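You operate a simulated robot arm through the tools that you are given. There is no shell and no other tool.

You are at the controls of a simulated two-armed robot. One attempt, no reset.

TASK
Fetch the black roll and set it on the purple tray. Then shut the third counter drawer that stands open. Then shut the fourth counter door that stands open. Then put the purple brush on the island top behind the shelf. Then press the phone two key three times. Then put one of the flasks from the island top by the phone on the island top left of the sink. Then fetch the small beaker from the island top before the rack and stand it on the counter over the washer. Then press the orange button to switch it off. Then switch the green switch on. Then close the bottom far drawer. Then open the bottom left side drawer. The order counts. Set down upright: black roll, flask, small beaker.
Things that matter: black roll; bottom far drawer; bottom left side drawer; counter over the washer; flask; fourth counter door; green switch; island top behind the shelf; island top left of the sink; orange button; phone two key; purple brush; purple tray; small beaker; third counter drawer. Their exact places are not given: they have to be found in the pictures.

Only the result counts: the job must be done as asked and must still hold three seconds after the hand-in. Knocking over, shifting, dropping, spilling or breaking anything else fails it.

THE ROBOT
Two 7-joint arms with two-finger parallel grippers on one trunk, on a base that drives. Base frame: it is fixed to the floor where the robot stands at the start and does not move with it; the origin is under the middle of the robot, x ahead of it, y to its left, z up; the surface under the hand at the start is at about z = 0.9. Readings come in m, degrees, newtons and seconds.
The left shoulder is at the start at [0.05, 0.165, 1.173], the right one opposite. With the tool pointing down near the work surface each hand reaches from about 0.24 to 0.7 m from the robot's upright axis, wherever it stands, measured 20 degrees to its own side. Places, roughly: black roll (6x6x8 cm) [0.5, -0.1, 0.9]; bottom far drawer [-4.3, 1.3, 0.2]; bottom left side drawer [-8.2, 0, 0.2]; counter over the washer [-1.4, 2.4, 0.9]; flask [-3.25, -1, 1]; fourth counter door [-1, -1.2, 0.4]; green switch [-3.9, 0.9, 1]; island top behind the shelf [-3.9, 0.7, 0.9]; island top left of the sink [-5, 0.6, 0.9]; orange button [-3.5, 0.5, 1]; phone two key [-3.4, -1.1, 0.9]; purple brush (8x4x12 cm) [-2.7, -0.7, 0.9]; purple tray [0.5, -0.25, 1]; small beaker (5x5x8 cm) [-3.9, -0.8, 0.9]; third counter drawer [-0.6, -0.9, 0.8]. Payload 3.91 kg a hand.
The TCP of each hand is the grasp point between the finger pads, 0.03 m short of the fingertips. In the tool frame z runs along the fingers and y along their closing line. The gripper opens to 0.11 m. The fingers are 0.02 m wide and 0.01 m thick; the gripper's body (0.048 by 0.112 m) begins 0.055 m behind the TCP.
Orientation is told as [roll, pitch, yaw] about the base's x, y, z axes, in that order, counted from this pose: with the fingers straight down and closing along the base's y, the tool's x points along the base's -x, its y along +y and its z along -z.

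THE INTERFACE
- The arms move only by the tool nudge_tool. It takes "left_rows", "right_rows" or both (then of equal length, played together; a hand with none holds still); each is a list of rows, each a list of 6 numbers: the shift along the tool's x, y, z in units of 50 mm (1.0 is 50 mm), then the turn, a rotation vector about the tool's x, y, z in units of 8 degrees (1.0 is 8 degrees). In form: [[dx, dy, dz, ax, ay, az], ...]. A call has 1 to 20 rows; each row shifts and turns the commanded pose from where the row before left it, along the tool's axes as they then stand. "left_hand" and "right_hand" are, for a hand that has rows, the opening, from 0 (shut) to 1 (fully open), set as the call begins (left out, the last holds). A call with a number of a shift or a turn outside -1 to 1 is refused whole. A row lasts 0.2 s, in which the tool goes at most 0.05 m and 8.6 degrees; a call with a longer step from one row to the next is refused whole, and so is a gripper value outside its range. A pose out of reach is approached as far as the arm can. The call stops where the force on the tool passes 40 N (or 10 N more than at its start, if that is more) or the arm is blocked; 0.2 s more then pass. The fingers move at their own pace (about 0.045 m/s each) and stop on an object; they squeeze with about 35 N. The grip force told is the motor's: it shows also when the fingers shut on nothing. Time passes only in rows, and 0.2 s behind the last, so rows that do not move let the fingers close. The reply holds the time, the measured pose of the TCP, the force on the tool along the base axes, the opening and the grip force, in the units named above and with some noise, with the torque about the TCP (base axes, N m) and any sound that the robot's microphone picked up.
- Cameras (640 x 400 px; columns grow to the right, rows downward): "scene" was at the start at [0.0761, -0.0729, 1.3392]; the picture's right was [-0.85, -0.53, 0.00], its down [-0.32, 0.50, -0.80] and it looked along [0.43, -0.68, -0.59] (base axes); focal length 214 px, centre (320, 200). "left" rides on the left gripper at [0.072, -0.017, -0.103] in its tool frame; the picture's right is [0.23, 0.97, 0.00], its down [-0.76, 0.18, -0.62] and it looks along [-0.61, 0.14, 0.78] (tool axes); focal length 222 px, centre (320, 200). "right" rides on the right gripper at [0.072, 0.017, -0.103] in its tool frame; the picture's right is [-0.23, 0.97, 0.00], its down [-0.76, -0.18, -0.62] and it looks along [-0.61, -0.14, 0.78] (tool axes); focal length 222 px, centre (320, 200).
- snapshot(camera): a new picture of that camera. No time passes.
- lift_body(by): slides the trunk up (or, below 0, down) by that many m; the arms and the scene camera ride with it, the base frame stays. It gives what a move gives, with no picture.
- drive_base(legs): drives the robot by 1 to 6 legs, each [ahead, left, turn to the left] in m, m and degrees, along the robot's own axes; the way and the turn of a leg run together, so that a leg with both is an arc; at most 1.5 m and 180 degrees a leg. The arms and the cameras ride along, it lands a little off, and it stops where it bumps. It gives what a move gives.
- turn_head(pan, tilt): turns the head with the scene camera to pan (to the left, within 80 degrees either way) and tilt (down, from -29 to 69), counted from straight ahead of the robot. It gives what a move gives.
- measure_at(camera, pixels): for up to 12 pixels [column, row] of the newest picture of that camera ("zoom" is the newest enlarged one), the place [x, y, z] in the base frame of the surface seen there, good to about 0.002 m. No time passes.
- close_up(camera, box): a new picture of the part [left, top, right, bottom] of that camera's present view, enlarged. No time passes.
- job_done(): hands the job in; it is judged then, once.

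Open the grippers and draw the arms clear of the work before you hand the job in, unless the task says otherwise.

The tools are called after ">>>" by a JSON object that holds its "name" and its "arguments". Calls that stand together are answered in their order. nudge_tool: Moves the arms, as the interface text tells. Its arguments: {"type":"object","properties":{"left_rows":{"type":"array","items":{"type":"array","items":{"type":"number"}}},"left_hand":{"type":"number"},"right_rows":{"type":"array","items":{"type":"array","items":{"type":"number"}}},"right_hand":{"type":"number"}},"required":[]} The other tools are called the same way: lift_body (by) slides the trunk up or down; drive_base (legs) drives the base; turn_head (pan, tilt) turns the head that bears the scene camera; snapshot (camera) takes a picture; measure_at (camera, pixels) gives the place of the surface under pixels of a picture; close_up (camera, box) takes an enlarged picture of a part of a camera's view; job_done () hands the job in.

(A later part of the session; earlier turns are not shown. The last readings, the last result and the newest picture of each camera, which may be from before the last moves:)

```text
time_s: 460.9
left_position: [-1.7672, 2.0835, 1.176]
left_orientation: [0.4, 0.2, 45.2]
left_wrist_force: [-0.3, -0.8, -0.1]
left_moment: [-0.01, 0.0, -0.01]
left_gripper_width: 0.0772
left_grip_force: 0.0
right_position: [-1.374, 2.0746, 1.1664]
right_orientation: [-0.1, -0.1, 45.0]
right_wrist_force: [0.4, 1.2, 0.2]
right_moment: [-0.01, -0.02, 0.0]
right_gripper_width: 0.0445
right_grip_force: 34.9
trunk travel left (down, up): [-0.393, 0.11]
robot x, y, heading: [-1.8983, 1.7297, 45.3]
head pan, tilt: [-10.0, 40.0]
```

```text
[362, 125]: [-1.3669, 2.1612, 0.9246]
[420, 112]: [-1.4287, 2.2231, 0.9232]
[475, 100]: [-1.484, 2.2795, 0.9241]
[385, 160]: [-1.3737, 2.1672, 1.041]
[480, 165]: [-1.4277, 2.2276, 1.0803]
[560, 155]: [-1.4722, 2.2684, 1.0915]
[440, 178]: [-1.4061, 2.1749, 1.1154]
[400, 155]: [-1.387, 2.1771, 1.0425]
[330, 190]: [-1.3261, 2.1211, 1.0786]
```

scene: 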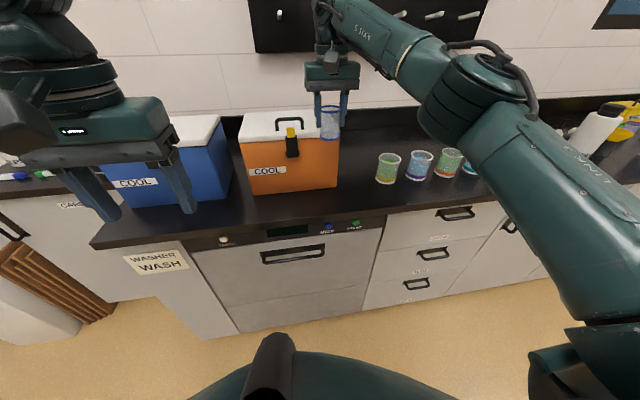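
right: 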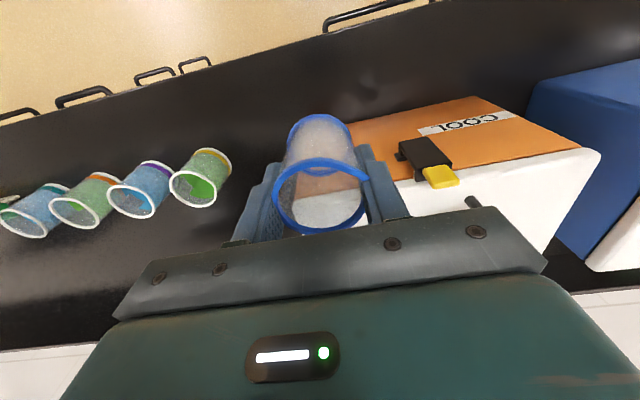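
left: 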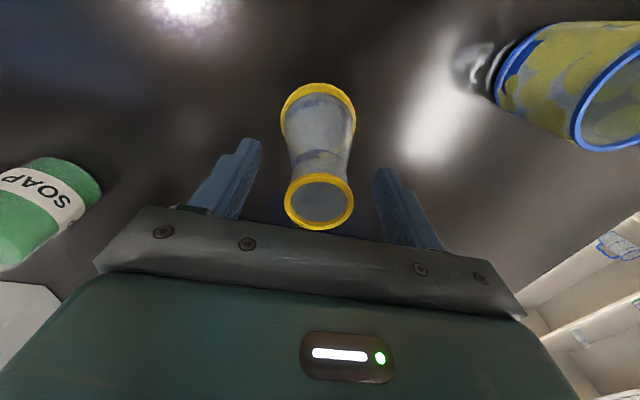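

The cooler's front is vertical at a=-0.562 with a latch near b=2.53. For more room I shift 8 cm right, to the cooler's front-right corner, still well over the washer.

>>> {"name": "nudge_tool", "arguments": {"right_rows": [[0, -0.1, 0, 0, 0, 0], [-0.02, -0.25, 0, 0, 0, 0], [-0.03, -0.35, 0, 0, 0, 0], [-0.02, -0.35, 0, 0, 0, 0], [-0.02, -0.3, 0, 0, 0, 0], [0, -0.15, 0, 0, 0, 0], [0, -0.07, 0, 0, 0, 0], [0, 0, 0, 0, 0, 0]]}}

>>> {"name": "nudge_tool", "arguments": {"right_rows": [[0, 0, 0.1, 0, 0, 0], [0, 0, 0.2, 0, 0, 0], [0, 0, 0.3, 0, 0, 0], [0, 0, 0.3, 0, 0, 0], [0, 0, 0.3, 0, 0, 0], [0, 0, 0.3, 0, 0, 0], [0, 0, 0.3, 0, 0, 0], [0, 0, 0.3, 0, 0, 0], [0, 0, 0.3, 0, 0, 0], [0, 0, 0.3, 0, 0, 0], [0, 0, 0.3, 0, 0, 0], [0, 0, 0.3, 0, 0, 0], [0, 0, 0.2, 0, 0, 0], [0, 0, 0.15, 0, 0, 0], [0, 0, 0, 0, 0, 0]]}}

>>> {"name": "snapshot", "arguments": {"camera": "right"}}

>>> {"name": "close_up", "arguments": {"camera": "scene", "box": [220, 70, 440, 240]}}

```text
time_s: 462.6
left_position: [-1.7669, 2.0847, 1.176]
left_orientation: [0.4, 0.3, 45.2]
left_wrist_force: [0.2, -0.6, -0.4]
left_moment: [0.0, 0.0, -0.01]
left_gripper_width: 0.077
left_grip_force: 0.1
right_position: [-1.3163, 2.0234, 1.1658]
right_orientation: [0.0, 0.0, 45.0]
right_wrist_force: [0.6, 0.5, -0.8]
right_moment: [-0.03, 0.0, 0.01]
right_gripper_width: 0.0445
right_grip_force: 34.9
trunk travel left (down, up): [-0.393, 0.11]
robot x, y, heading: [-1.8969, 1.7321, 44.9]
head pan, tilt: [-10.0, 40.0]
```

```text
time_s: 465.9
left_position: [-1.7677, 2.0836, 1.1756]
left_orientation: [0.5, 0.2, 45.1]
left_wrist_force: [-0.7, 0.5, -0.1]
left_moment: [-0.03, 0.0, 0.02]
left_gripper_width: 0.0768
left_grip_force: 0.0
right_position: [-1.3172, 2.0235, 0.9851]
right_orientation: [-0.1, 0.0, 45.0]
right_wrist_force: [-0.5, -0.7, 0.1]
right_moment: [-0.04, -0.04, -0.02]
right_gripper_width: 0.0446
right_grip_force: 35.3
trunk travel left (down, up): [-0.393, 0.11]
robot x, y, heading: [-1.8986, 1.7307, 45.2]
head pan, tilt: [-10.0, 40.0]
```

```text
taken
```

right: 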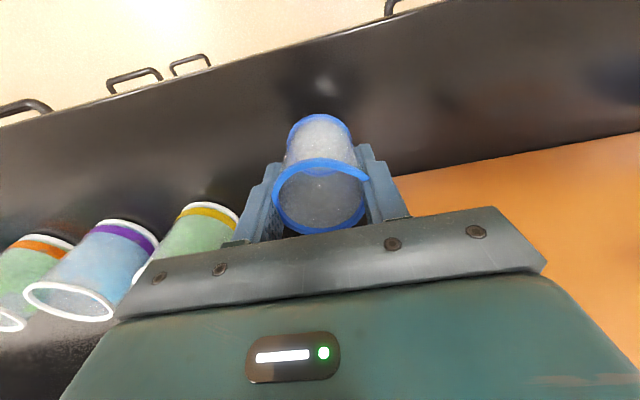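

```text
2.35 times, centred on (330, 155) of scene
```

zoom: 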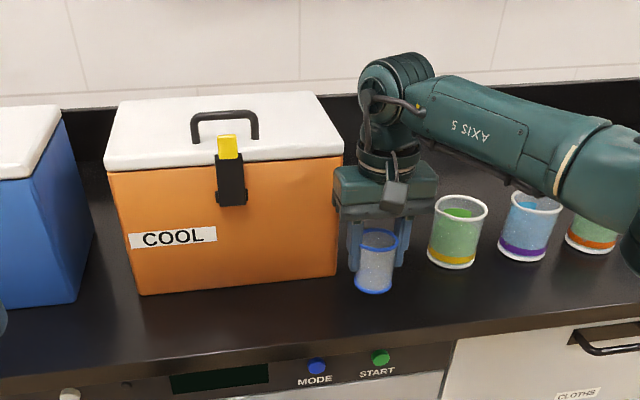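

The beaker hovers about 2 cm above the counter beside the cooler's corner. I lower in 2 mm steps until it touches.

>>> {"name": "nudge_tool", "arguments": {"right_rows": [[0, 0, 0.08, 0, 0, 0], [0, 0, 0.08, 0, 0, 0], [0, 0, 0.06, 0, 0, 0], [0, 0, 0.06, 0, 0, 0], [0, 0, 0, 0, 0, 0]]}}

>>> {"name": "nudge_tool", "arguments": {"right_rows": [[0, 0, 0.04, 0, 0, 0], [0, 0, 0.04, 0, 0, 0], [0, 0, 0, 0, 0, 0]]}}

>>> {"name": "nudge_tool", "arguments": {"right_rows": [[0, 0, 0.04, 0, 0, 0], [0, 0, 0.04, 0, 0, 0], [0, 0, 0, 0, 0, 0]]}}

```text
time_s: 467.1
left_position: [-1.7676, 2.0832, 1.1757]
left_orientation: [0.4, 0.2, 45.2]
left_wrist_force: [1.0, -0.5, -0.8]
left_moment: [-0.03, 0.0, 0.01]
left_gripper_width: 0.0771
left_grip_force: 0.1
right_position: [-1.3161, 2.0229, 0.9705]
right_orientation: [0.0, 0.0, 45.0]
right_wrist_force: [-0.6, -0.2, 0.2]
right_moment: [0.0, -0.01, 0.01]
right_gripper_width: 0.0445
right_grip_force: 35.3
trunk travel left (down, up): [-0.393, 0.11]
robot x, y, heading: [-1.8967, 1.7316, 44.9]
head pan, tilt: [-10.0, 40.0]
```

```text
time_s: 467.9
left_position: [-1.7673, 2.0834, 1.1765]
left_orientation: [0.4, 0.2, 45.3]
left_wrist_force: [0.3, 0.4, 0.1]
left_moment: [0.0, 0.0, -0.02]
left_gripper_width: 0.0773
left_grip_force: 0.1
right_position: [-1.3152, 2.0229, 0.9662]
right_orientation: [0.0, 0.0, 45.0]
right_wrist_force: [-0.3, -0.4, -0.4]
right_moment: [-0.03, -0.02, 0.0]
right_gripper_width: 0.0447
right_grip_force: 35.2
trunk travel left (down, up): [-0.393, 0.11]
robot x, y, heading: [-1.8973, 1.7331, 44.9]
head pan, tilt: [-10.0, 40.0]
```

```text
time_s: 468.6
left_position: [-1.768, 2.0841, 1.1768]
left_orientation: [0.3, 0.1, 45.3]
left_wrist_force: [-0.7, -0.1, 0.4]
left_moment: [-0.02, -0.03, -0.02]
left_gripper_width: 0.0771
left_grip_force: 0.2
right_position: [-1.3161, 2.0229, 0.9632]
right_orientation: [0.1, 0.0, 45.0]
right_wrist_force: [-0.3, -0.7, -0.6]
right_moment: [0.02, -0.01, 0.0]
right_gripper_width: 0.0445
right_grip_force: 35.0
trunk travel left (down, up): [-0.393, 0.11]
robot x, y, heading: [-1.8961, 1.7318, 45.2]
head pan, tilt: [-10.0, 40.0]
```

No contact yet at 0.963. I continue in 1 mm steps toward the expected 0.957.

>>> {"name": "nudge_tool", "arguments": {"right_rows": [[0, 0, 0.03, 0, 0, 0], [0, 0, 0.03, 0, 0, 0], [0, 0, 0, 0, 0, 0]]}}

>>> {"name": "nudge_tool", "arguments": {"right_rows": [[0, 0, 0.02, 0, 0, 0], [0, 0, 0.02, 0, 0, 0], [0, 0, 0, 0, 0, 0]]}}

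```text
time_s: 469.4
left_position: [-1.7672, 2.0846, 1.1765]
left_orientation: [0.4, 0.2, 45.3]
left_wrist_force: [0.2, 0.0, 0.4]
left_moment: [-0.01, 0.01, -0.01]
left_gripper_width: 0.0769
left_grip_force: 0.0
right_position: [-1.3167, 2.0227, 0.96]
right_orientation: [0.0, 0.0, 45.0]
right_wrist_force: [0.5, 0.3, 0.4]
right_moment: [-0.02, -0.01, 0.03]
right_gripper_width: 0.0447
right_grip_force: 35.4
trunk travel left (down, up): [-0.393, 0.11]
robot x, y, heading: [-1.8965, 1.7347, 45.0]
head pan, tilt: [-10.0, 40.0]
```

```text
time_s: 470.2
left_position: [-1.768, 2.0853, 1.1765]
left_orientation: [0.4, 0.2, 45.2]
left_wrist_force: [0.5, 0.3, -0.1]
left_moment: [0.03, -0.02, 0.02]
left_gripper_width: 0.0769
left_grip_force: 0.0
right_position: [-1.3161, 2.0226, 0.9578]
right_orientation: [0.0, 0.0, 45.0]
right_wrist_force: [-0.3, -0.4, 0.5]
right_moment: [0.01, 0.01, -0.03]
right_gripper_width: 0.0446
right_grip_force: 35.0
trunk travel left (down, up): [-0.393, 0.11]
robot x, y, heading: [-1.8948, 1.735, 45.1]
head pan, tilt: [-10.0, 40.0]
```

Still free at 0.9578, so contact must be near. I go on by 1 mm steps.

>>> {"name": "nudge_tool", "arguments": {"right_rows": [[0, 0, 0.02, 0, 0, 0], [0, 0, 0.02, 0, 0, 0], [0, 0, 0, 0, 0, 0]]}}

>>> {"name": "nudge_tool", "arguments": {"right_rows": [[0, 0, 0.02, 0, 0, 0], [0, 0, 0, 0, 0, 0]]}}

```text
time_s: 471.1
left_position: [-1.7682, 2.0846, 1.1764]
left_orientation: [0.5, 0.3, 45.2]
left_wrist_force: [0.1, 0.5, -0.2]
left_moment: [-0.02, 0.01, 0.01]
left_gripper_width: 0.0769
left_grip_force: 0.2
right_position: [-1.3153, 2.0226, 0.9566]
right_orientation: [0.0, -0.1, 45.0]
right_wrist_force: [-0.8, -0.5, 5.1]
right_moment: [-0.09, -0.02, -0.01]
right_gripper_width: 0.0447
right_grip_force: 34.6
trunk travel left (down, up): [-0.393, 0.11]
robot x, y, heading: [-1.8963, 1.7334, 45.0]
head pan, tilt: [-10.0, 40.0]
```

```text
time_s: 471.6
left_position: [-1.7691, 2.0843, 1.1765]
left_orientation: [0.4, 0.2, 45.1]
left_wrist_force: [-1.6, -0.2, 0.0]
left_moment: [0.02, 0.01, -0.03]
left_gripper_width: 0.077
left_grip_force: 0.1
right_position: [-1.316, 2.0231, 0.9559]
right_orientation: [0.0, -0.3, 45.0]
right_wrist_force: [2.2, -1.0, 13.5]
right_moment: [-0.07, -0.12, 0.02]
right_gripper_width: 0.0449
right_grip_force: 35.1
trunk travel left (down, up): [-0.393, 0.11]
robot x, y, heading: [-1.8972, 1.7317, 45.0]
head pan, tilt: [-10.0, 40.0]
```

The wrist feels 13.5 N, so the beaker stands on the counter. I open the fingers to 7 cm and check.

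>>> {"name": "nudge_tool", "arguments": {"right_rows": [[0, 0, -0.02, 0, 0, 0], [0, 0, 0, 0, 0, 0], [0, 0, 0, 0, 0, 0], [0, 0, 0, 0, 0, 0], [0, 0, 0, 0, 0, 0]], "right_hand": 0.64}}

>>> {"name": "snapshot", "arguments": {"camera": "right"}}

>>> {"name": "close_up", "arguments": {"camera": "scene", "box": [220, 70, 440, 240]}}

```text
time_s: 472.9
left_position: [-1.7677, 2.0845, 1.1758]
left_orientation: [0.5, 0.2, 45.1]
left_wrist_force: [0.4, -0.1, 0.2]
left_moment: [0.0, 0.05, -0.03]
left_gripper_width: 0.0768
left_grip_force: 0.0
right_position: [-1.316, 2.0235, 0.9554]
right_orientation: [0.0, 0.0, 45.1]
right_wrist_force: [0.1, -0.4, 0.2]
right_moment: [-0.01, -0.03, 0.0]
right_gripper_width: 0.0701
right_grip_force: 0.0
trunk travel left (down, up): [-0.393, 0.11]
robot x, y, heading: [-1.8992, 1.7321, 45.3]
head pan, tilt: [-10.0, 40.0]
```

```text
taken
```

right: 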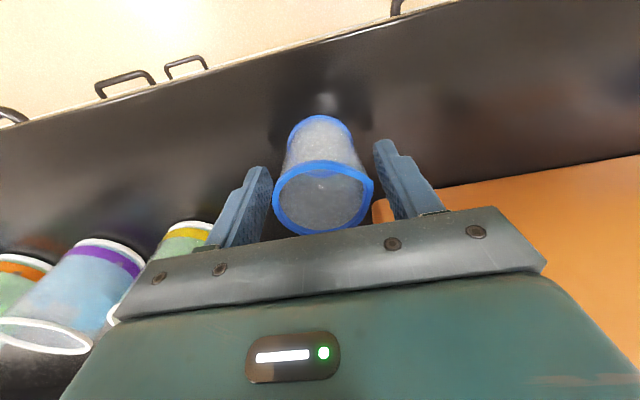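

```text
2.35 times, centred on (330, 155) of scene
```

zoom: 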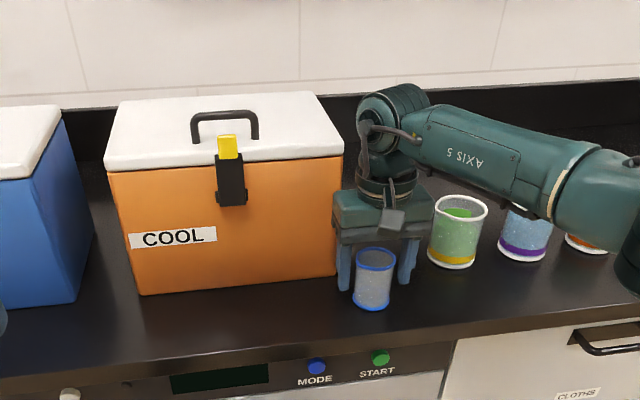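

The beaker stands upright over the washer, free of both fingers. I raise the hand straight up and withdraw.

>>> {"name": "nudge_tool", "arguments": {"right_rows": [[0, 0, -0.15, 0, 0, 0], [0, 0, -0.3, 0, 0, 0], [0, 0, -0.5, 0, 0, 0], [0, 0, -0.7, 0, 0, 0], [0, 0, -0.8, 0, 0, 0], [0, 0, -0.9, 0, 0, 0], [0, 0, -0.9, 0, 0, 0], [0.5, 0, -0.2, 0, 0, 0], [0.9, -0.1, 0, 0, 0, 0], [0.9, -0.1, 0, 0, 0, 0], [0.9, -0.1, 0, 0, 0, 0], [0.9, -0.1, 0, 0, 0, 0], [0.9, -0.1, 0, 0, 0, 0], [0.7, -0.2, 0, 0, 0, 0], [0, 0, 0, 0, 0, 0]]}}

>>> {"name": "snapshot", "arguments": {"camera": "scene"}}

```text
time_s: 476.1
left_position: [-1.7676, 2.0852, 1.1766]
left_orientation: [0.4, 0.2, 45.3]
left_wrist_force: [-1.1, 0.6, 0.4]
left_moment: [-0.01, -0.02, -0.01]
left_gripper_width: 0.077
left_grip_force: 0.1
right_position: [-1.494, 1.7969, 1.1785]
right_orientation: [0.0, 0.0, 45.0]
right_wrist_force: [-1.0, -1.0, -0.1]
right_moment: [0.03, -0.05, 0.0]
right_gripper_width: 0.0704
right_grip_force: 0.0
trunk travel left (down, up): [-0.393, 0.11]
robot x, y, heading: [-1.9022, 1.7339, 45.3]
head pan, tilt: [-10.0, 40.0]
```

```text
taken
```

scene: 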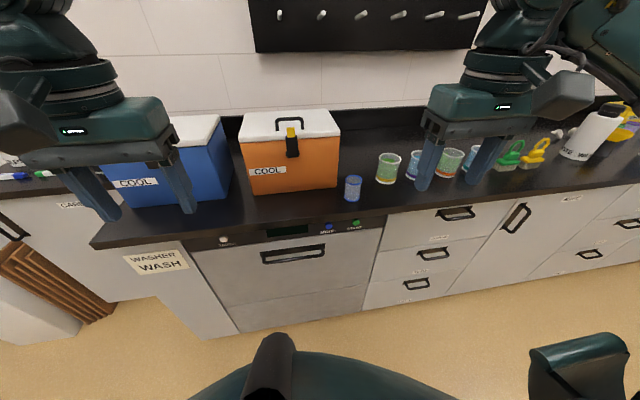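

The small beaker stands properly over the washer. Next comes the orange button on the COLOUR device: I back away, turn round and approach the island's device row.

>>> {"name": "drive_base", "arguments": {"legs": [[-0.65, 0, 0], [0, 0, 179.8]]}}

>>> {"name": "drive_base", "arguments": {"legs": [[0.3, 0, 0]]}}

```text
time_s: 487.0
left_position: [-2.4873, 0.9288, 1.1766]
left_orientation: [0.3, 0.2, -135.5]
left_wrist_force: [-0.3, -0.7, 0.2]
left_moment: [0.0, -0.05, -0.01]
left_gripper_width: 0.0771
left_grip_force: 0.0
right_position: [-2.7576, 1.2196, 1.1789]
right_orientation: [0.0, 0.1, -135.7]
right_wrist_force: [-0.4, 0.6, -0.1]
right_moment: [0.0, 0.01, 0.02]
right_gripper_width: 0.0705
right_grip_force: 0.1
trunk travel left (down, up): [-0.393, 0.11]
robot x, y, heading: [-2.3508, 1.2808, -135.8]
head pan, tilt: [-10.0, 40.0]
```

```text
time_s: 489.0
left_position: [-2.7002, 0.7216, 1.1779]
left_orientation: [0.4, 0.2, -135.4]
left_wrist_force: [0.1, -0.3, -0.6]
left_moment: [0.03, -0.02, -0.02]
left_gripper_width: 0.0768
left_grip_force: 0.1
right_position: [-2.9704, 1.0122, 1.1786]
right_orientation: [-0.1, -0.1, -135.7]
right_wrist_force: [-0.3, -1.4, 0.1]
right_moment: [-0.01, 0.01, 0.0]
right_gripper_width: 0.0705
right_grip_force: 0.1
trunk travel left (down, up): [-0.393, 0.11]
robot x, y, heading: [-2.5645, 1.0728, -135.5]
head pan, tilt: [-10.0, 40.0]
```

I'm at a=1.06, b=2.57. I slide right 0.46 m and forward 0.55 m to stand before the COLOUR and CLOUD devices.

>>> {"name": "drive_base", "arguments": {"legs": [[0, -0.46, 0.4], [0.55, 0, 0]]}}

>>> {"name": "turn_head", "arguments": {"pan": 10, "tilt": 40}}

>>> {"name": "snapshot", "arguments": {"camera": "scene"}}

```text
time_s: 496.3
left_position: [-3.4115, 0.6592, 1.1772]
left_orientation: [0.4, 0.2, -135.1]
left_wrist_force: [-0.5, 0.3, -0.1]
left_moment: [-0.01, -0.03, -0.01]
left_gripper_width: 0.0769
left_grip_force: 0.0
right_position: [-3.6832, 0.9486, 1.1774]
right_orientation: [0.0, 0.0, -135.5]
right_wrist_force: [-0.9, 0.5, 0.2]
right_moment: [0.02, -0.04, -0.02]
right_gripper_width: 0.0706
right_grip_force: 0.1
trunk travel left (down, up): [-0.393, 0.11]
robot x, y, heading: [-3.2822, 1.0132, -135.2]
head pan, tilt: [-10.0, 40.0]
```

```text
time_s: 497.1
left_position: [-3.411, 0.6586, 1.177]
left_orientation: [0.4, 0.3, -135.3]
left_wrist_force: [0.2, 0.5, -0.8]
left_moment: [-0.01, 0.01, 0.03]
left_gripper_width: 0.0771
left_grip_force: 0.0
right_position: [-3.6835, 0.9484, 1.1782]
right_orientation: [0.0, -0.1, -135.5]
right_wrist_force: [0.1, -0.1, 0.8]
right_moment: [-0.01, 0.01, -0.01]
right_gripper_width: 0.0706
right_grip_force: 0.0
trunk travel left (down, up): [-0.393, 0.11]
robot x, y, heading: [-3.2799, 1.0076, -135.4]
head pan, tilt: [10.0, 40.0]
```

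```text
taken
```

scene: 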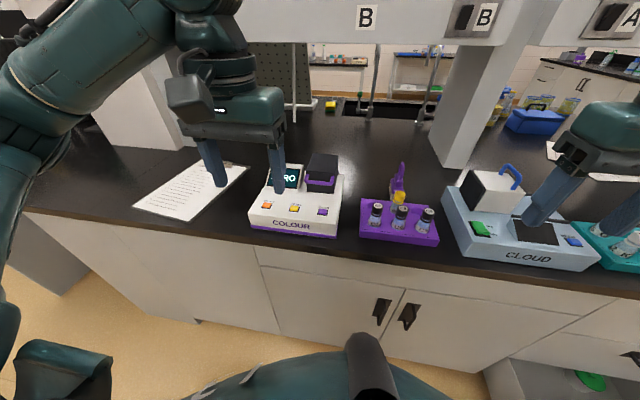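

The COLOUR device's orange key shows at (267,205). I zoom in and measure it.

>>> {"name": "close_up", "arguments": {"camera": "scene", "box": [240, 160, 350, 245]}}

>>> {"name": "measure_at", "arguments": {"camera": "zoom", "pixels": [[157, 260], [140, 255], [176, 255], [157, 248], [157, 272], [195, 265], [120, 262], [315, 285], [160, 225], [157, 300]]}}

```text
4.71 times, centred on (295, 202) of scene
```

zoom: 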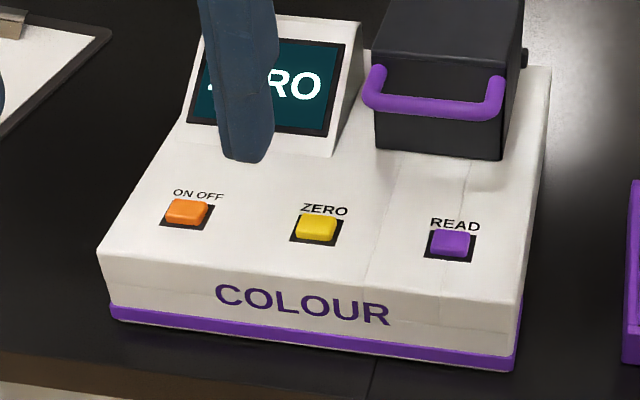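

```text
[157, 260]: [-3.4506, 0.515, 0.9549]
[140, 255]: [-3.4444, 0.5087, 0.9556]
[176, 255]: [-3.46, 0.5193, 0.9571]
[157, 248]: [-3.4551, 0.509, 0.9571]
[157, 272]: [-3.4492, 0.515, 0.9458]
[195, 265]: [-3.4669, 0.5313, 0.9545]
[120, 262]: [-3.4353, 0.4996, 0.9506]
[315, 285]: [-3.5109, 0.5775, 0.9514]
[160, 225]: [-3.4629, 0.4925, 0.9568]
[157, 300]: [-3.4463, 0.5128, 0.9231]
```

The orange key is at zoom (187,211). I measure its top corners.

>>> {"name": "measure_at", "arguments": {"camera": "zoom", "pixels": [[187, 209], [170, 202], [206, 203], [204, 216], [168, 214], [187, 222], [315, 225], [450, 241], [214, 230], [240, 210]]}}

```text
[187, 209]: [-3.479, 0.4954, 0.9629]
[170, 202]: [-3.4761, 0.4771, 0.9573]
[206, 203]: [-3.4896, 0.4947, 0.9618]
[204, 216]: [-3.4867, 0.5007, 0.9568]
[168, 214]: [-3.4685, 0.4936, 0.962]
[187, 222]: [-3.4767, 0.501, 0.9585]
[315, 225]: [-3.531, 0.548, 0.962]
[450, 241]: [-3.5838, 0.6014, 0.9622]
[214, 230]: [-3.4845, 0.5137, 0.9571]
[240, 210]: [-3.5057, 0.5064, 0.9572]
```

The orange key's top centre is (-3.479,0.4955,0.963). I shut the left hand and bring its tips above that key.

>>> {"name": "nudge_tool", "arguments": {"left_rows": [[-0.65, 0.272, 0, 0, 0, 0], [-0.65, 0.272, 0, 0, 0, 0], [-0.65, 0.272, 0, 0, 0, 0], [-0.65, 0.272, 0, 0, 0, 0], [-0.65, 0.272, 0, 0, 0, 0], [0, 0, 0.7, 0, 0, 0], [0, 0, 0.7, 0, 0, 0], [0, 0, 0.7, 0, 0, 0], [0, 0, 0.7, 0, 0, 0], [0, 0, 0.35, 0, 0, 0], [0, 0, 0, 0, 0, 0]], "left_hand": 0}}

>>> {"name": "snapshot", "arguments": {"camera": "left"}}

>>> {"name": "close_up", "arguments": {"camera": "scene", "box": [220, 130, 370, 245]}}

```text
time_s: 499.5
left_position: [-3.4761, 0.4965, 1.0218]
left_orientation: [0.4, 0.2, -135.2]
left_wrist_force: [0.1, 0.1, 0.0]
left_moment: [0.03, 0.0, 0.01]
left_gripper_width: 0.0001
left_grip_force: 34.3
right_position: [-3.6824, 0.9473, 1.1779]
right_orientation: [0.0, -0.1, -135.5]
right_wrist_force: [-0.3, 0.2, 0.2]
right_moment: [-0.01, 0.01, -0.01]
right_gripper_width: 0.0707
right_grip_force: 0.1
trunk travel left (down, up): [-0.393, 0.11]
robot x, y, heading: [-3.2768, 1.0121, -135.5]
head pan, tilt: [10.0, 40.0]
```

```text
taken
```

left: 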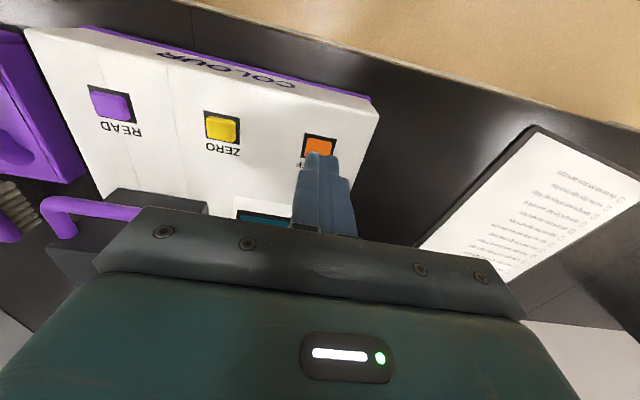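

```text
3.48 times, centred on (295, 188) of scene
```

zoom: 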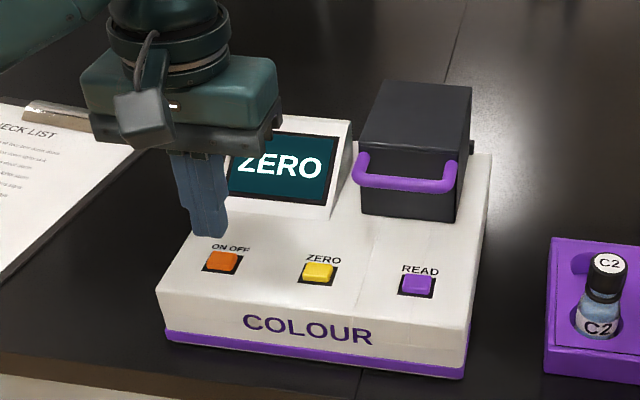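

I verify the orange key's place from the left camera at (318,146).

>>> {"name": "measure_at", "arguments": {"camera": "left", "pixels": [[318, 146], [308, 144], [330, 147], [318, 138], [222, 127]]}}

```text
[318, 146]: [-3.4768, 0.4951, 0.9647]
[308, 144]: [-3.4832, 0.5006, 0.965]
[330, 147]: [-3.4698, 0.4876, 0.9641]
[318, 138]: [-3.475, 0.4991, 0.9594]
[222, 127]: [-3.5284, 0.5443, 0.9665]
```

Aligned within 2 mm. I lower to just above the key, then press gently.

>>> {"name": "nudge_tool", "arguments": {"left_rows": [[0, 0, 0.25, 0, 0, 0], [0, 0, 0.2, 0, 0, 0], [0, 0, 0, 0, 0, 0]]}}

>>> {"name": "nudge_tool", "arguments": {"left_rows": [[0, 0, 0.04, 0, 0, 0], [0, 0, 0.04, 0, 0, 0], [0, 0, 0, 0, 0, 0]]}}

```text
time_s: 500.3
left_position: [-3.475, 0.4965, 0.9978]
left_orientation: [0.3, 0.2, -135.2]
left_wrist_force: [0.3, 0.2, -0.4]
left_moment: [0.03, 0.02, 0.02]
left_gripper_width: 0.0
left_grip_force: 34.5
right_position: [-3.6838, 0.9477, 1.1779]
right_orientation: [-0.1, -0.1, -135.5]
right_wrist_force: [-0.1, 0.6, -0.3]
right_moment: [0.03, 0.02, 0.01]
right_gripper_width: 0.0705
right_grip_force: 0.1
trunk travel left (down, up): [-0.393, 0.11]
robot x, y, heading: [-3.2775, 1.0117, -135.4]
head pan, tilt: [10.0, 40.0]
```

```text
time_s: 501.1
left_position: [-3.4769, 0.4959, 0.9938]
left_orientation: [0.4, 0.2, -135.4]
left_wrist_force: [0.4, -0.4, 1.0]
left_moment: [0.02, -0.01, 0.01]
left_gripper_width: 0.0
left_grip_force: 35.3
right_position: [-3.6824, 0.9498, 1.1771]
right_orientation: [0.1, -0.1, -135.5]
right_wrist_force: [1.1, 0.5, -0.8]
right_moment: [-0.01, 0.0, -0.02]
right_gripper_width: 0.0704
right_grip_force: 0.1
trunk travel left (down, up): [-0.393, 0.11]
robot x, y, heading: [-3.2794, 1.0094, -135.5]
head pan, tilt: [10.0, 40.0]
```

Tips are at about 0.964, touching the key lightly. I press 1 mm at a time now and stop once it clicks.

>>> {"name": "nudge_tool", "arguments": {"left_rows": [[0, 0, 0.03, 0, 0, 0], [0, 0, 0, 0, 0, 0]]}}

>>> {"name": "nudge_tool", "arguments": {"left_rows": [[0, 0, 0.03, 0, 0, 0], [0, 0, 0, 0, 0, 0]]}}

```text
time_s: 501.7
left_position: [-3.4769, 0.4955, 0.992]
left_orientation: [0.4, 0.2, -135.2]
left_wrist_force: [-0.1, 0.5, 1.7]
left_moment: [0.05, 0.0, 0.0]
left_gripper_width: 0.0
left_grip_force: 34.5
right_position: [-3.683, 0.9474, 1.178]
right_orientation: [0.0, -0.1, -135.5]
right_wrist_force: [-0.3, 0.2, -0.3]
right_moment: [0.01, 0.0, 0.02]
right_gripper_width: 0.0704
right_grip_force: 0.1
trunk travel left (down, up): [-0.393, 0.11]
robot x, y, heading: [-3.2793, 1.0136, -135.2]
head pan, tilt: [10.0, 40.0]
heard: click
```

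```text
time_s: 502.3
left_position: [-3.4766, 0.496, 0.9905]
left_orientation: [0.4, 0.3, -135.2]
left_wrist_force: [1.1, 0.0, 3.0]
left_moment: [0.01, -0.03, 0.0]
left_gripper_width: 0.0
left_grip_force: 35.1
right_position: [-3.6827, 0.9486, 1.1786]
right_orientation: [0.0, -0.1, -135.5]
right_wrist_force: [0.5, 0.1, 0.2]
right_moment: [0.03, -0.02, 0.02]
right_gripper_width: 0.0702
right_grip_force: 0.0
trunk travel left (down, up): [-0.393, 0.11]
robot x, y, heading: [-3.2779, 1.0116, -135.3]
head pan, tilt: [10.0, 40.0]
```

A click was heard. I raise the hand well clear and check that the COLOUR display has gone off.

>>> {"name": "nudge_tool", "arguments": {"left_rows": [[0, 0, -0.2, 0, 0, 0], [0, 0, -0.6, 0, 0, 0], [0, 0, -0.9, 0, 0, 0], [0, 0, -0.9, 0, 0, 0], [0, 0, -0.9, 0, 0, 0], [0.6, -0.2, 0, 0, 0, 0], [0.8, -0.3, 0, 0, 0, 0], [0.8, -0.3, 0, 0, 0, 0], [0.8, -0.3, 0, 0, 0, 0], [0, 0, 0, 0, 0, 0]]}}

>>> {"name": "snapshot", "arguments": {"camera": "scene"}}

>>> {"name": "close_up", "arguments": {"camera": "scene", "box": [220, 130, 370, 245]}}

```text
time_s: 504.5
left_position: [-3.4094, 0.6423, 1.1617]
left_orientation: [0.4, 0.2, -135.1]
left_wrist_force: [0.1, -0.5, 0.2]
left_moment: [0.0, -0.01, 0.01]
left_gripper_width: 0.0
left_grip_force: 34.9
right_position: [-3.6831, 0.9481, 1.1775]
right_orientation: [0.0, 0.0, -135.6]
right_wrist_force: [-0.6, -0.1, -0.5]
right_moment: [-0.01, -0.02, -0.01]
right_gripper_width: 0.0706
right_grip_force: 0.0
trunk travel left (down, up): [-0.393, 0.11]
robot x, y, heading: [-3.2756, 1.0096, -135.4]
head pan, tilt: [10.0, 40.0]
```

```text
taken
```

scene: 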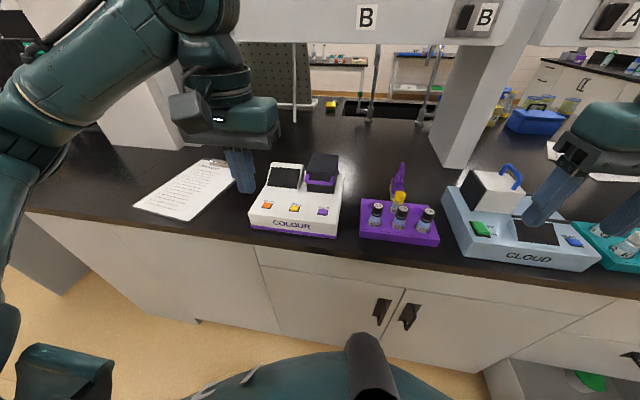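

```text
3.48 times, centred on (295, 188) of scene
```

zoom: 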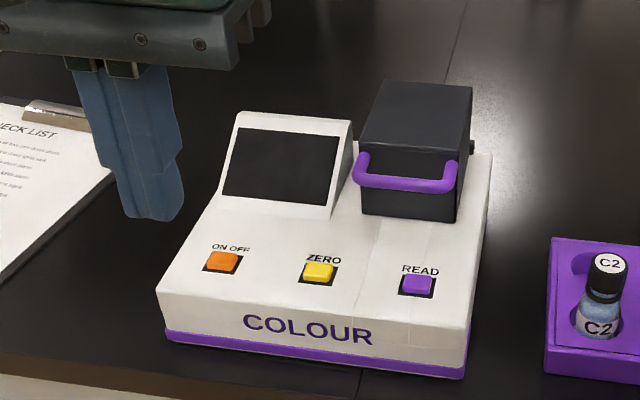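

The COLOUR display is dark: it is switched off. Now I look closely at the CLOUD's green rocker.

>>> {"name": "turn_head", "arguments": {"pan": -25, "tilt": 42}}

>>> {"name": "snapshot", "arguments": {"camera": "scene"}}

```text
time_s: 505.6
left_position: [-3.4106, 0.6426, 1.1617]
left_orientation: [0.4, 0.2, -135.3]
left_wrist_force: [-0.1, 0.3, -0.4]
left_moment: [0.03, -0.03, 0.01]
left_gripper_width: 0.0001
left_grip_force: 34.9
right_position: [-3.6824, 0.9475, 1.1777]
right_orientation: [-0.1, 0.0, -135.5]
right_wrist_force: [0.3, -0.1, -0.5]
right_moment: [0.0, 0.0, -0.02]
right_gripper_width: 0.0703
right_grip_force: 0.1
trunk travel left (down, up): [-0.393, 0.11]
robot x, y, heading: [-3.2775, 1.0121, -135.4]
head pan, tilt: [-25.0, 42.0]
```

```text
taken
```

scene: 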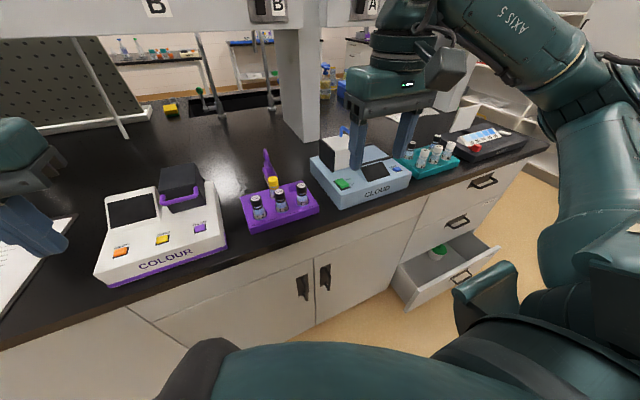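

>>> {"name": "close_up", "arguments": {"camera": "scene", "box": [300, 130, 420, 215]}}

>>> {"name": "measure_at", "arguments": {"camera": "zoom", "pixels": [[230, 288], [205, 275], [250, 278], [215, 300], [260, 300], [230, 272], [240, 305], [190, 290], [280, 290], [225, 320]]}}

```text
4.71 times, centred on (360, 172) of scene
```

zoom: 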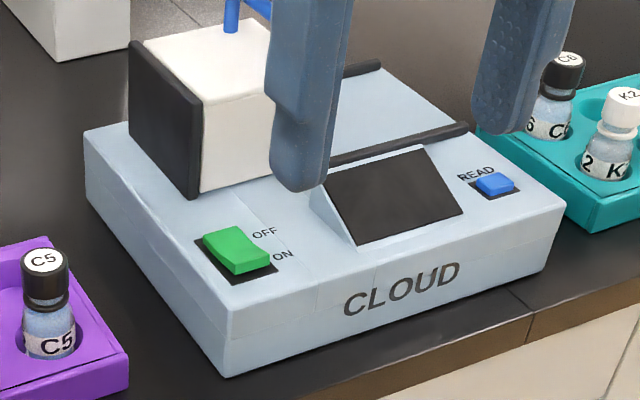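

```text
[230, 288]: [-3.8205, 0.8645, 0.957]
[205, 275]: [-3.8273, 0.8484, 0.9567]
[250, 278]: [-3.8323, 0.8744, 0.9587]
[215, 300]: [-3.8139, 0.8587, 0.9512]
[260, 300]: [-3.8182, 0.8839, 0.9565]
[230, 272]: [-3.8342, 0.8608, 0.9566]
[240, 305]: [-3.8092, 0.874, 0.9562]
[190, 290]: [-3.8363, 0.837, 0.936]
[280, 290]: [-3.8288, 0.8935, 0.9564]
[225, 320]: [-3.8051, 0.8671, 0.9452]
```

The green rocker's near (ON) end looks raised. I measure points over its top.

>>> {"name": "measure_at", "arguments": {"camera": "zoom", "pixels": [[210, 237], [236, 229], [266, 256], [238, 266], [238, 247], [252, 259], [222, 234], [245, 255], [228, 245], [250, 245], [255, 268], [285, 275]]}}

```text
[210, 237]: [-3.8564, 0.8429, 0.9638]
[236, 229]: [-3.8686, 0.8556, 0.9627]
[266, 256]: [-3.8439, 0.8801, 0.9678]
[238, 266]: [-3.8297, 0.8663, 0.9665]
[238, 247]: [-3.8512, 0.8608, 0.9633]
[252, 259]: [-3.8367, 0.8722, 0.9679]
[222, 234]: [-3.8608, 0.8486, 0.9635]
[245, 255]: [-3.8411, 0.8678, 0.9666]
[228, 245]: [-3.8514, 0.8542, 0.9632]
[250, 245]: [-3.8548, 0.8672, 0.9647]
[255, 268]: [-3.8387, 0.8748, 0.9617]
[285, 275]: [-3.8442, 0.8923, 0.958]
```

The rocker runs from its far end (-3.8625,0.849) to its near end (-3.837,0.873), where it stands higher. I shut the right hand and bring its tips over the near (ON) end.

>>> {"name": "nudge_tool", "arguments": {"right_rows": [[-0.645, -0.22, 0, 0, 0, 0], [-0.645, -0.22, 0, 0, 0, 0], [-0.645, -0.22, 0, 0, 0, 0], [-0.645, -0.22, 0, 0, 0, 0], [-0.645, -0.22, 0, 0, 0, 0], [0, 0, 0.7, 0, 0, 0], [0, 0, 0.7, 0, 0, 0], [0, 0, 0.7, 0, 0, 0], [0, 0, 0.7, 0, 0, 0], [0, 0, 0.3, 0, 0, 0], [0, 0, 0, 0, 0, 0], [0, 0, 0, 0, 0, 0]], "right_hand": 0}}

>>> {"name": "snapshot", "arguments": {"camera": "right"}}

>>> {"name": "close_up", "arguments": {"camera": "scene", "box": [300, 110, 420, 215]}}

```text
time_s: 508.1
left_position: [-3.4084, 0.6431, 1.1621]
left_orientation: [0.4, 0.3, -135.2]
left_wrist_force: [-0.2, 0.4, -0.7]
left_moment: [-0.04, 0.0, -0.02]
left_gripper_width: 0.0
left_grip_force: 35.2
right_position: [-3.8358, 0.8759, 1.0224]
right_orientation: [0.0, -0.1, -135.6]
right_wrist_force: [0.3, 1.1, -0.3]
right_moment: [0.0, 0.03, 0.02]
right_gripper_width: 0.0
right_grip_force: 34.5
trunk travel left (down, up): [-0.393, 0.11]
robot x, y, heading: [-3.2743, 1.0094, -135.2]
head pan, tilt: [-25.0, 42.0]
```

```text
taken
```

right: 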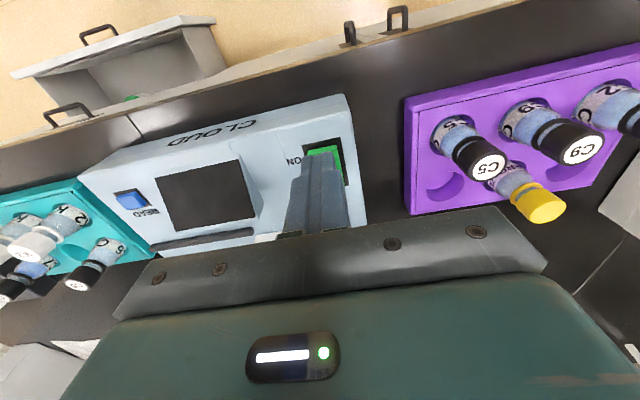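

```text
3.81 times, centred on (360, 162) of scene
```

zoom: 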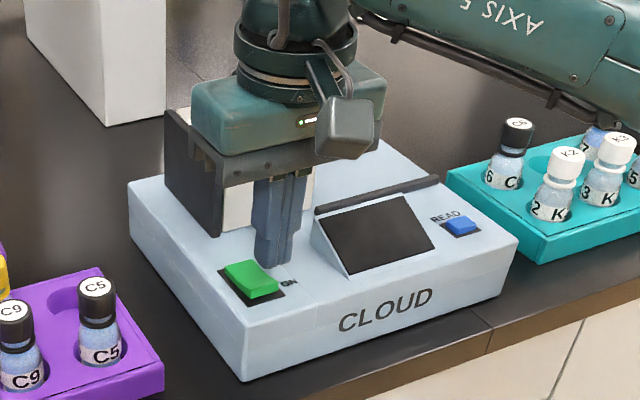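

I check the visible green parts from the right camera to judge the lateral alignment.

>>> {"name": "close_up", "arguments": {"camera": "right", "box": [280, 120, 370, 200]}}

>>> {"name": "measure_at", "arguments": {"camera": "right", "pixels": [[312, 150], [325, 149], [337, 147], [341, 160], [342, 170], [343, 178]]}}

```text
5.00 times, centred on (325, 160) of right
```

zoom: 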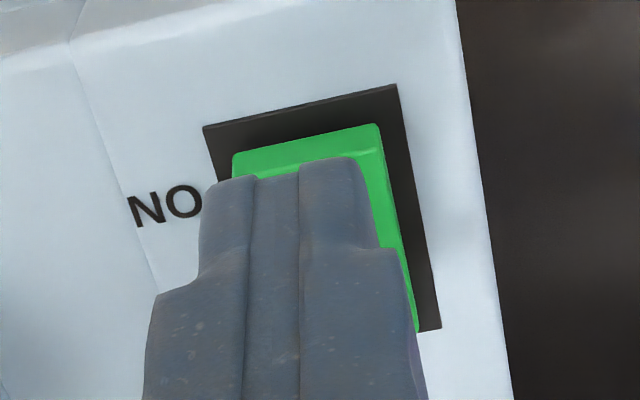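

```text
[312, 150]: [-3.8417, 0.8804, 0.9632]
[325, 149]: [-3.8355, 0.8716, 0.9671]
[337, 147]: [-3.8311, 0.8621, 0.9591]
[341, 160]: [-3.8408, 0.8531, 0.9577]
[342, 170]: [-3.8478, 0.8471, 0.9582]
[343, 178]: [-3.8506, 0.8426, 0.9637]
```

The tips are over the near (ON) end. I shift 3 mm inward, lower to just above it and then press in small steps until it flips.

>>> {"name": "nudge_tool", "arguments": {"right_rows": [[-0.06, -0.03, 0.2, 0, 0, 0], [0, 0, 0.2, 0, 0, 0], [0, 0, 0, 0, 0, 0]]}}

>>> {"name": "nudge_tool", "arguments": {"right_rows": [[0, 0, 0.04, 0, 0, 0], [0, 0, 0.03, 0, 0, 0], [0, 0, 0, 0, 0, 0]]}}

>>> {"name": "nudge_tool", "arguments": {"right_rows": [[0, 0, 0.03, 0, 0, 0], [0, 0, 0, 0, 0, 0]]}}

```text
time_s: 508.9
left_position: [-3.4102, 0.6423, 1.1614]
left_orientation: [0.3, 0.2, -135.3]
left_wrist_force: [-0.2, -0.1, -0.6]
left_moment: [-0.02, 0.02, 0.02]
left_gripper_width: 0.0
left_grip_force: 35.4
right_position: [-3.8387, 0.873, 1.0031]
right_orientation: [0.1, -0.1, -135.6]
right_wrist_force: [0.0, 0.1, 0.1]
right_moment: [0.0, 0.04, 0.0]
right_gripper_width: 0.0002
right_grip_force: 34.6
trunk travel left (down, up): [-0.393, 0.11]
robot x, y, heading: [-3.2754, 1.0103, -135.3]
head pan, tilt: [-25.0, 42.0]
```

```text
time_s: 509.8
left_position: [-3.4102, 0.6437, 1.1621]
left_orientation: [0.3, 0.2, -135.2]
left_wrist_force: [-0.1, 0.4, -0.2]
left_moment: [0.01, 0.05, 0.0]
left_gripper_width: 0.0003
left_grip_force: 35.0
right_position: [-3.8391, 0.8731, 0.9998]
right_orientation: [0.1, -0.1, -135.5]
right_wrist_force: [0.6, -0.8, 0.6]
right_moment: [0.0, -0.03, 0.0]
right_gripper_width: 0.0001
right_grip_force: 35.1
trunk travel left (down, up): [-0.393, 0.11]
robot x, y, heading: [-3.2788, 1.0085, -135.5]
head pan, tilt: [-25.0, 42.0]
```

```text
time_s: 510.4
left_position: [-3.409, 0.6424, 1.1634]
left_orientation: [0.4, 0.2, -135.2]
left_wrist_force: [-1.4, -0.1, 0.4]
left_moment: [-0.02, 0.0, -0.01]
left_gripper_width: 0.0002
left_grip_force: 34.5
right_position: [-3.8401, 0.8727, 0.9997]
right_orientation: [0.0, -0.1, -135.5]
right_wrist_force: [0.5, 0.7, 0.5]
right_moment: [-0.03, -0.03, -0.03]
right_gripper_width: 0.0001
right_grip_force: 34.9
trunk travel left (down, up): [-0.393, 0.11]
robot x, y, heading: [-3.2801, 1.0067, -135.3]
head pan, tilt: [-25.0, 42.0]
```

Tips are right at the rocker's surface. I continue pressing in 1.5 mm steps.

>>> {"name": "nudge_tool", "arguments": {"right_rows": [[0, 0, 0.03, 0, 0, 0], [0, 0, 0.03, 0, 0, 0], [0, 0, 0, 0, 0, 0]]}}

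>>> {"name": "close_up", "arguments": {"camera": "scene", "box": [300, 110, 420, 215]}}

```text
time_s: 511.1
left_position: [-3.4104, 0.6424, 1.1615]
left_orientation: [0.4, 0.2, -135.1]
left_wrist_force: [1.1, 0.5, -0.7]
left_moment: [0.01, -0.01, -0.03]
left_gripper_width: 0.0
left_grip_force: 34.9
right_position: [-3.84, 0.8724, 0.995]
right_orientation: [0.0, -0.1, -135.4]
right_wrist_force: [0.0, 0.1, -0.5]
right_moment: [-0.01, -0.04, -0.04]
right_gripper_width: 0.0
right_grip_force: 35.1
trunk travel left (down, up): [-0.393, 0.11]
robot x, y, heading: [-3.2801, 1.0062, -135.2]
head pan, tilt: [-25.0, 42.0]
```

```text
3.81 times, centred on (360, 162) of scene
```

zoom: 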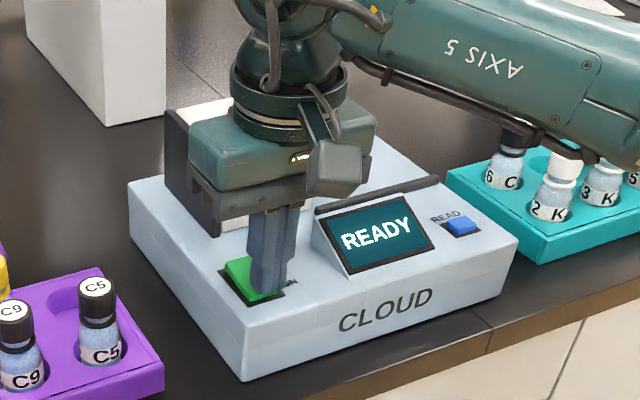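

The CLOUD display now shows READY: the switch is on. I raise the right hand straight up and tuck it.

>>> {"name": "nudge_tool", "arguments": {"right_rows": [[0, 0, -0.2, 0, 0, 0], [0, 0, -0.6, 0, 0, 0], [0, 0, -0.9, 0, 0, 0], [0, 0, -0.9, 0, 0, 0], [0, 0, -0.9, 0, 0, 0], [0.7, 0.2, -0.2, 0, 0, 0], [0.9, 0.2, 0, 0, 0, 0], [0.9, 0.2, 0, 0, 0, 0], [0.9, 0.2, 0, 0, 0, 0], [0, 0, 0, 0, 0, 0]]}}

>>> {"name": "snapshot", "arguments": {"camera": "scene"}}

>>> {"name": "close_up", "arguments": {"camera": "scene", "box": [300, 130, 420, 215]}}

```text
time_s: 513.4
left_position: [-3.4109, 0.6417, 1.1614]
left_orientation: [0.4, 0.2, -135.2]
left_wrist_force: [-0.1, -0.1, -0.7]
left_moment: [0.02, -0.02, 0.0]
left_gripper_width: 0.0
left_grip_force: 34.7
right_position: [-3.6882, 0.962, 1.1796]
right_orientation: [0.0, 0.0, -135.5]
right_wrist_force: [-0.2, -0.9, 0.6]
right_moment: [-0.01, -0.01, -0.03]
right_gripper_width: 0.0
right_grip_force: 34.8
trunk travel left (down, up): [-0.393, 0.11]
robot x, y, heading: [-3.2809, 1.0155, -135.1]
head pan, tilt: [-25.0, 42.0]
```

```text
taken
```

scene: 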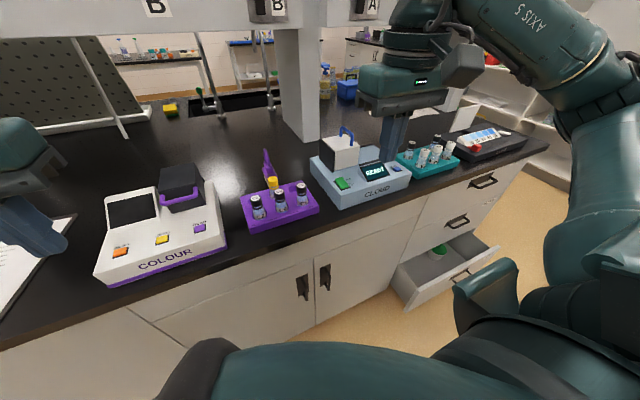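

```text
4.71 times, centred on (360, 172) of scene
```

zoom: 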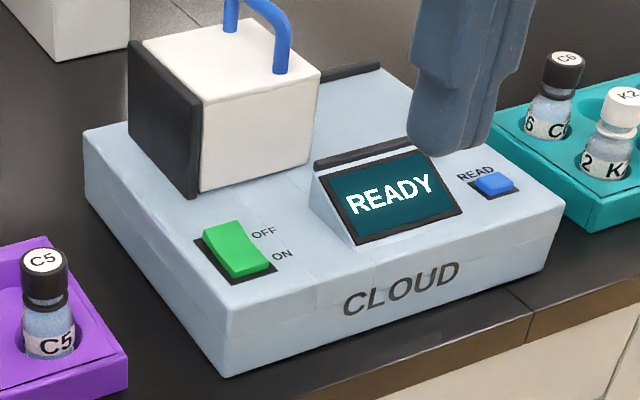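

The rocker is flipped to ON. Next is the bottom far drawer at the right: I back off, slide right in front of it, and look.

>>> {"name": "drive_base", "arguments": {"legs": [[-0.25, 0, 0], [0, -0.97, 0]]}}

>>> {"name": "turn_head", "arguments": {"pan": 0, "tilt": 50}}

>>> {"name": "snapshot", "arguments": {"camera": "scene"}}

```text
time_s: 523.7
left_position: [-3.9214, 1.5062, 1.1617]
left_orientation: [0.4, 0.2, -133.7]
left_wrist_force: [0.1, 0.2, -0.5]
left_moment: [-0.02, 0.0, 0.0]
left_gripper_width: 0.0002
left_grip_force: 35.0
right_position: [-4.2104, 1.8177, 1.1803]
right_orientation: [0.0, 0.0, -134.1]
right_wrist_force: [0.4, 0.0, 0.4]
right_moment: [0.01, 0.02, -0.01]
right_gripper_width: 0.0001
right_grip_force: 35.4
trunk travel left (down, up): [-0.393, 0.11]
robot x, y, heading: [-3.7984, 1.8781, -134.0]
head pan, tilt: [-25.0, 42.0]
```

```text
time_s: 524.6
left_position: [-3.9207, 1.5061, 1.1624]
left_orientation: [0.4, 0.2, -133.7]
left_wrist_force: [0.5, -0.1, -0.7]
left_moment: [-0.02, 0.01, -0.02]
left_gripper_width: 0.0
left_grip_force: 34.7
right_position: [-4.21, 1.817, 1.1815]
right_orientation: [0.0, -0.2, -133.9]
right_wrist_force: [-0.3, 0.1, 0.2]
right_moment: [0.01, 0.0, 0.0]
right_gripper_width: 0.0
right_grip_force: 34.8
trunk travel left (down, up): [-0.393, 0.11]
robot x, y, heading: [-3.8002, 1.875, -134.2]
head pan, tilt: [0.0, 50.0]
```

```text
taken
```

scene: 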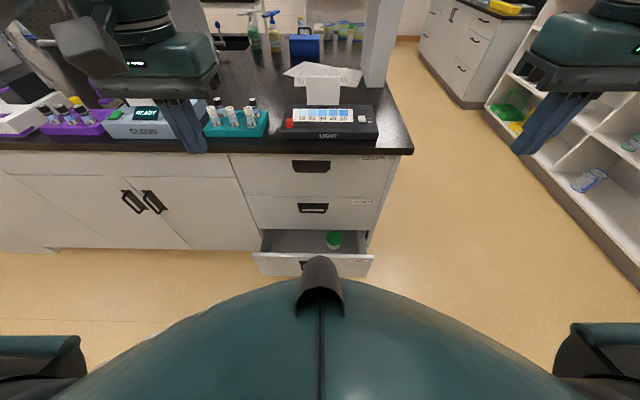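

The open bottom drawer lies straight ahead, with its front's top edge from (253,255) to (373,258) and a green-lidded jar inside. I measure it and the faces above.

>>> {"name": "measure_at", "arguments": {"camera": "scene", "pixels": [[256, 256], [370, 258], [285, 262], [350, 264], [300, 268], [345, 215], [265, 205], [313, 209], [310, 166], [335, 240], [275, 240], [365, 215]]}}

```text
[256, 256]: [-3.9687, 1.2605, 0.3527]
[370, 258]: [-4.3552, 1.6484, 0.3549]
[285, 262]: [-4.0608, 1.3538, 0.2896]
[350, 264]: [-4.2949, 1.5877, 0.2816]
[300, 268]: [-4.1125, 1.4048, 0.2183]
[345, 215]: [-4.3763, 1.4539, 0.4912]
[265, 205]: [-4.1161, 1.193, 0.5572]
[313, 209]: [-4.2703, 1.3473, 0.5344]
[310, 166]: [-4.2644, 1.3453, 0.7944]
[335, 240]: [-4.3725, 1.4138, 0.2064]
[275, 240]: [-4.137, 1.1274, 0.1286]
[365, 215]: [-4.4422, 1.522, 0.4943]
```

The drawer front stands at a=1.914 (z up to 0.354) and must go to a=2.066. I move 6 cm closer and lower the trunk fully for the low push.

>>> {"name": "drive_base", "arguments": {"legs": [[0.05, 0, -0.8]]}}

>>> {"name": "lift_body", "arguments": {"by": -0.385}}

>>> {"name": "snapshot", "arguments": {"camera": "scene"}}

```text
time_s: 525.5
left_position: [-3.9631, 1.47, 1.1619]
left_orientation: [0.4, 0.2, -134.7]
left_wrist_force: [0.7, 0.1, 0.8]
left_moment: [0.06, -0.02, -0.03]
left_gripper_width: 0.0
left_grip_force: 34.9
right_position: [-4.2469, 1.7859, 1.1796]
right_orientation: [0.0, 0.1, -134.7]
right_wrist_force: [-0.5, 0.3, -1.2]
right_moment: [-0.02, 0.0, -0.01]
right_gripper_width: 0.0003
right_grip_force: 35.3
trunk travel left (down, up): [-0.393, 0.11]
robot x, y, heading: [-3.8352, 1.8409, -134.5]
head pan, tilt: [0.0, 50.0]
```

```text
time_s: 529.3
left_position: [-3.9616, 1.4704, 0.7781]
left_orientation: [0.5, 0.2, -134.6]
left_wrist_force: [-0.5, -0.7, 0.6]
left_moment: [0.05, -0.01, 0.01]
left_gripper_width: 0.0
left_grip_force: 34.9
right_position: [-4.2467, 1.7861, 0.7958]
right_orientation: [0.0, -0.1, -134.8]
right_wrist_force: [-0.5, 0.3, -0.2]
right_moment: [0.01, 0.01, -0.03]
right_gripper_width: 0.0
right_grip_force: 34.9
trunk travel left (down, up): [-0.008, 0.495]
robot x, y, heading: [-3.8363, 1.8385, -134.7]
head pan, tilt: [0.0, 50.0]
```

```text
taken
```

scene: 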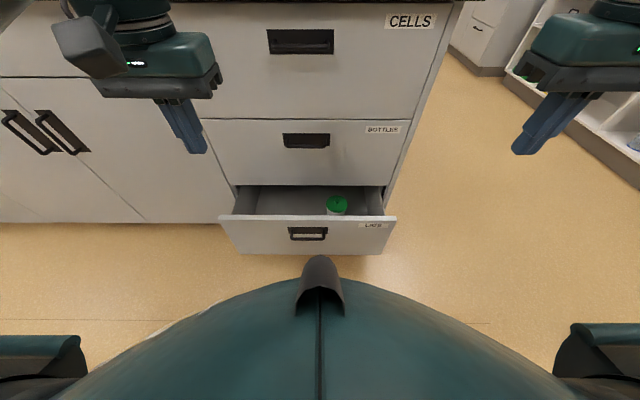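

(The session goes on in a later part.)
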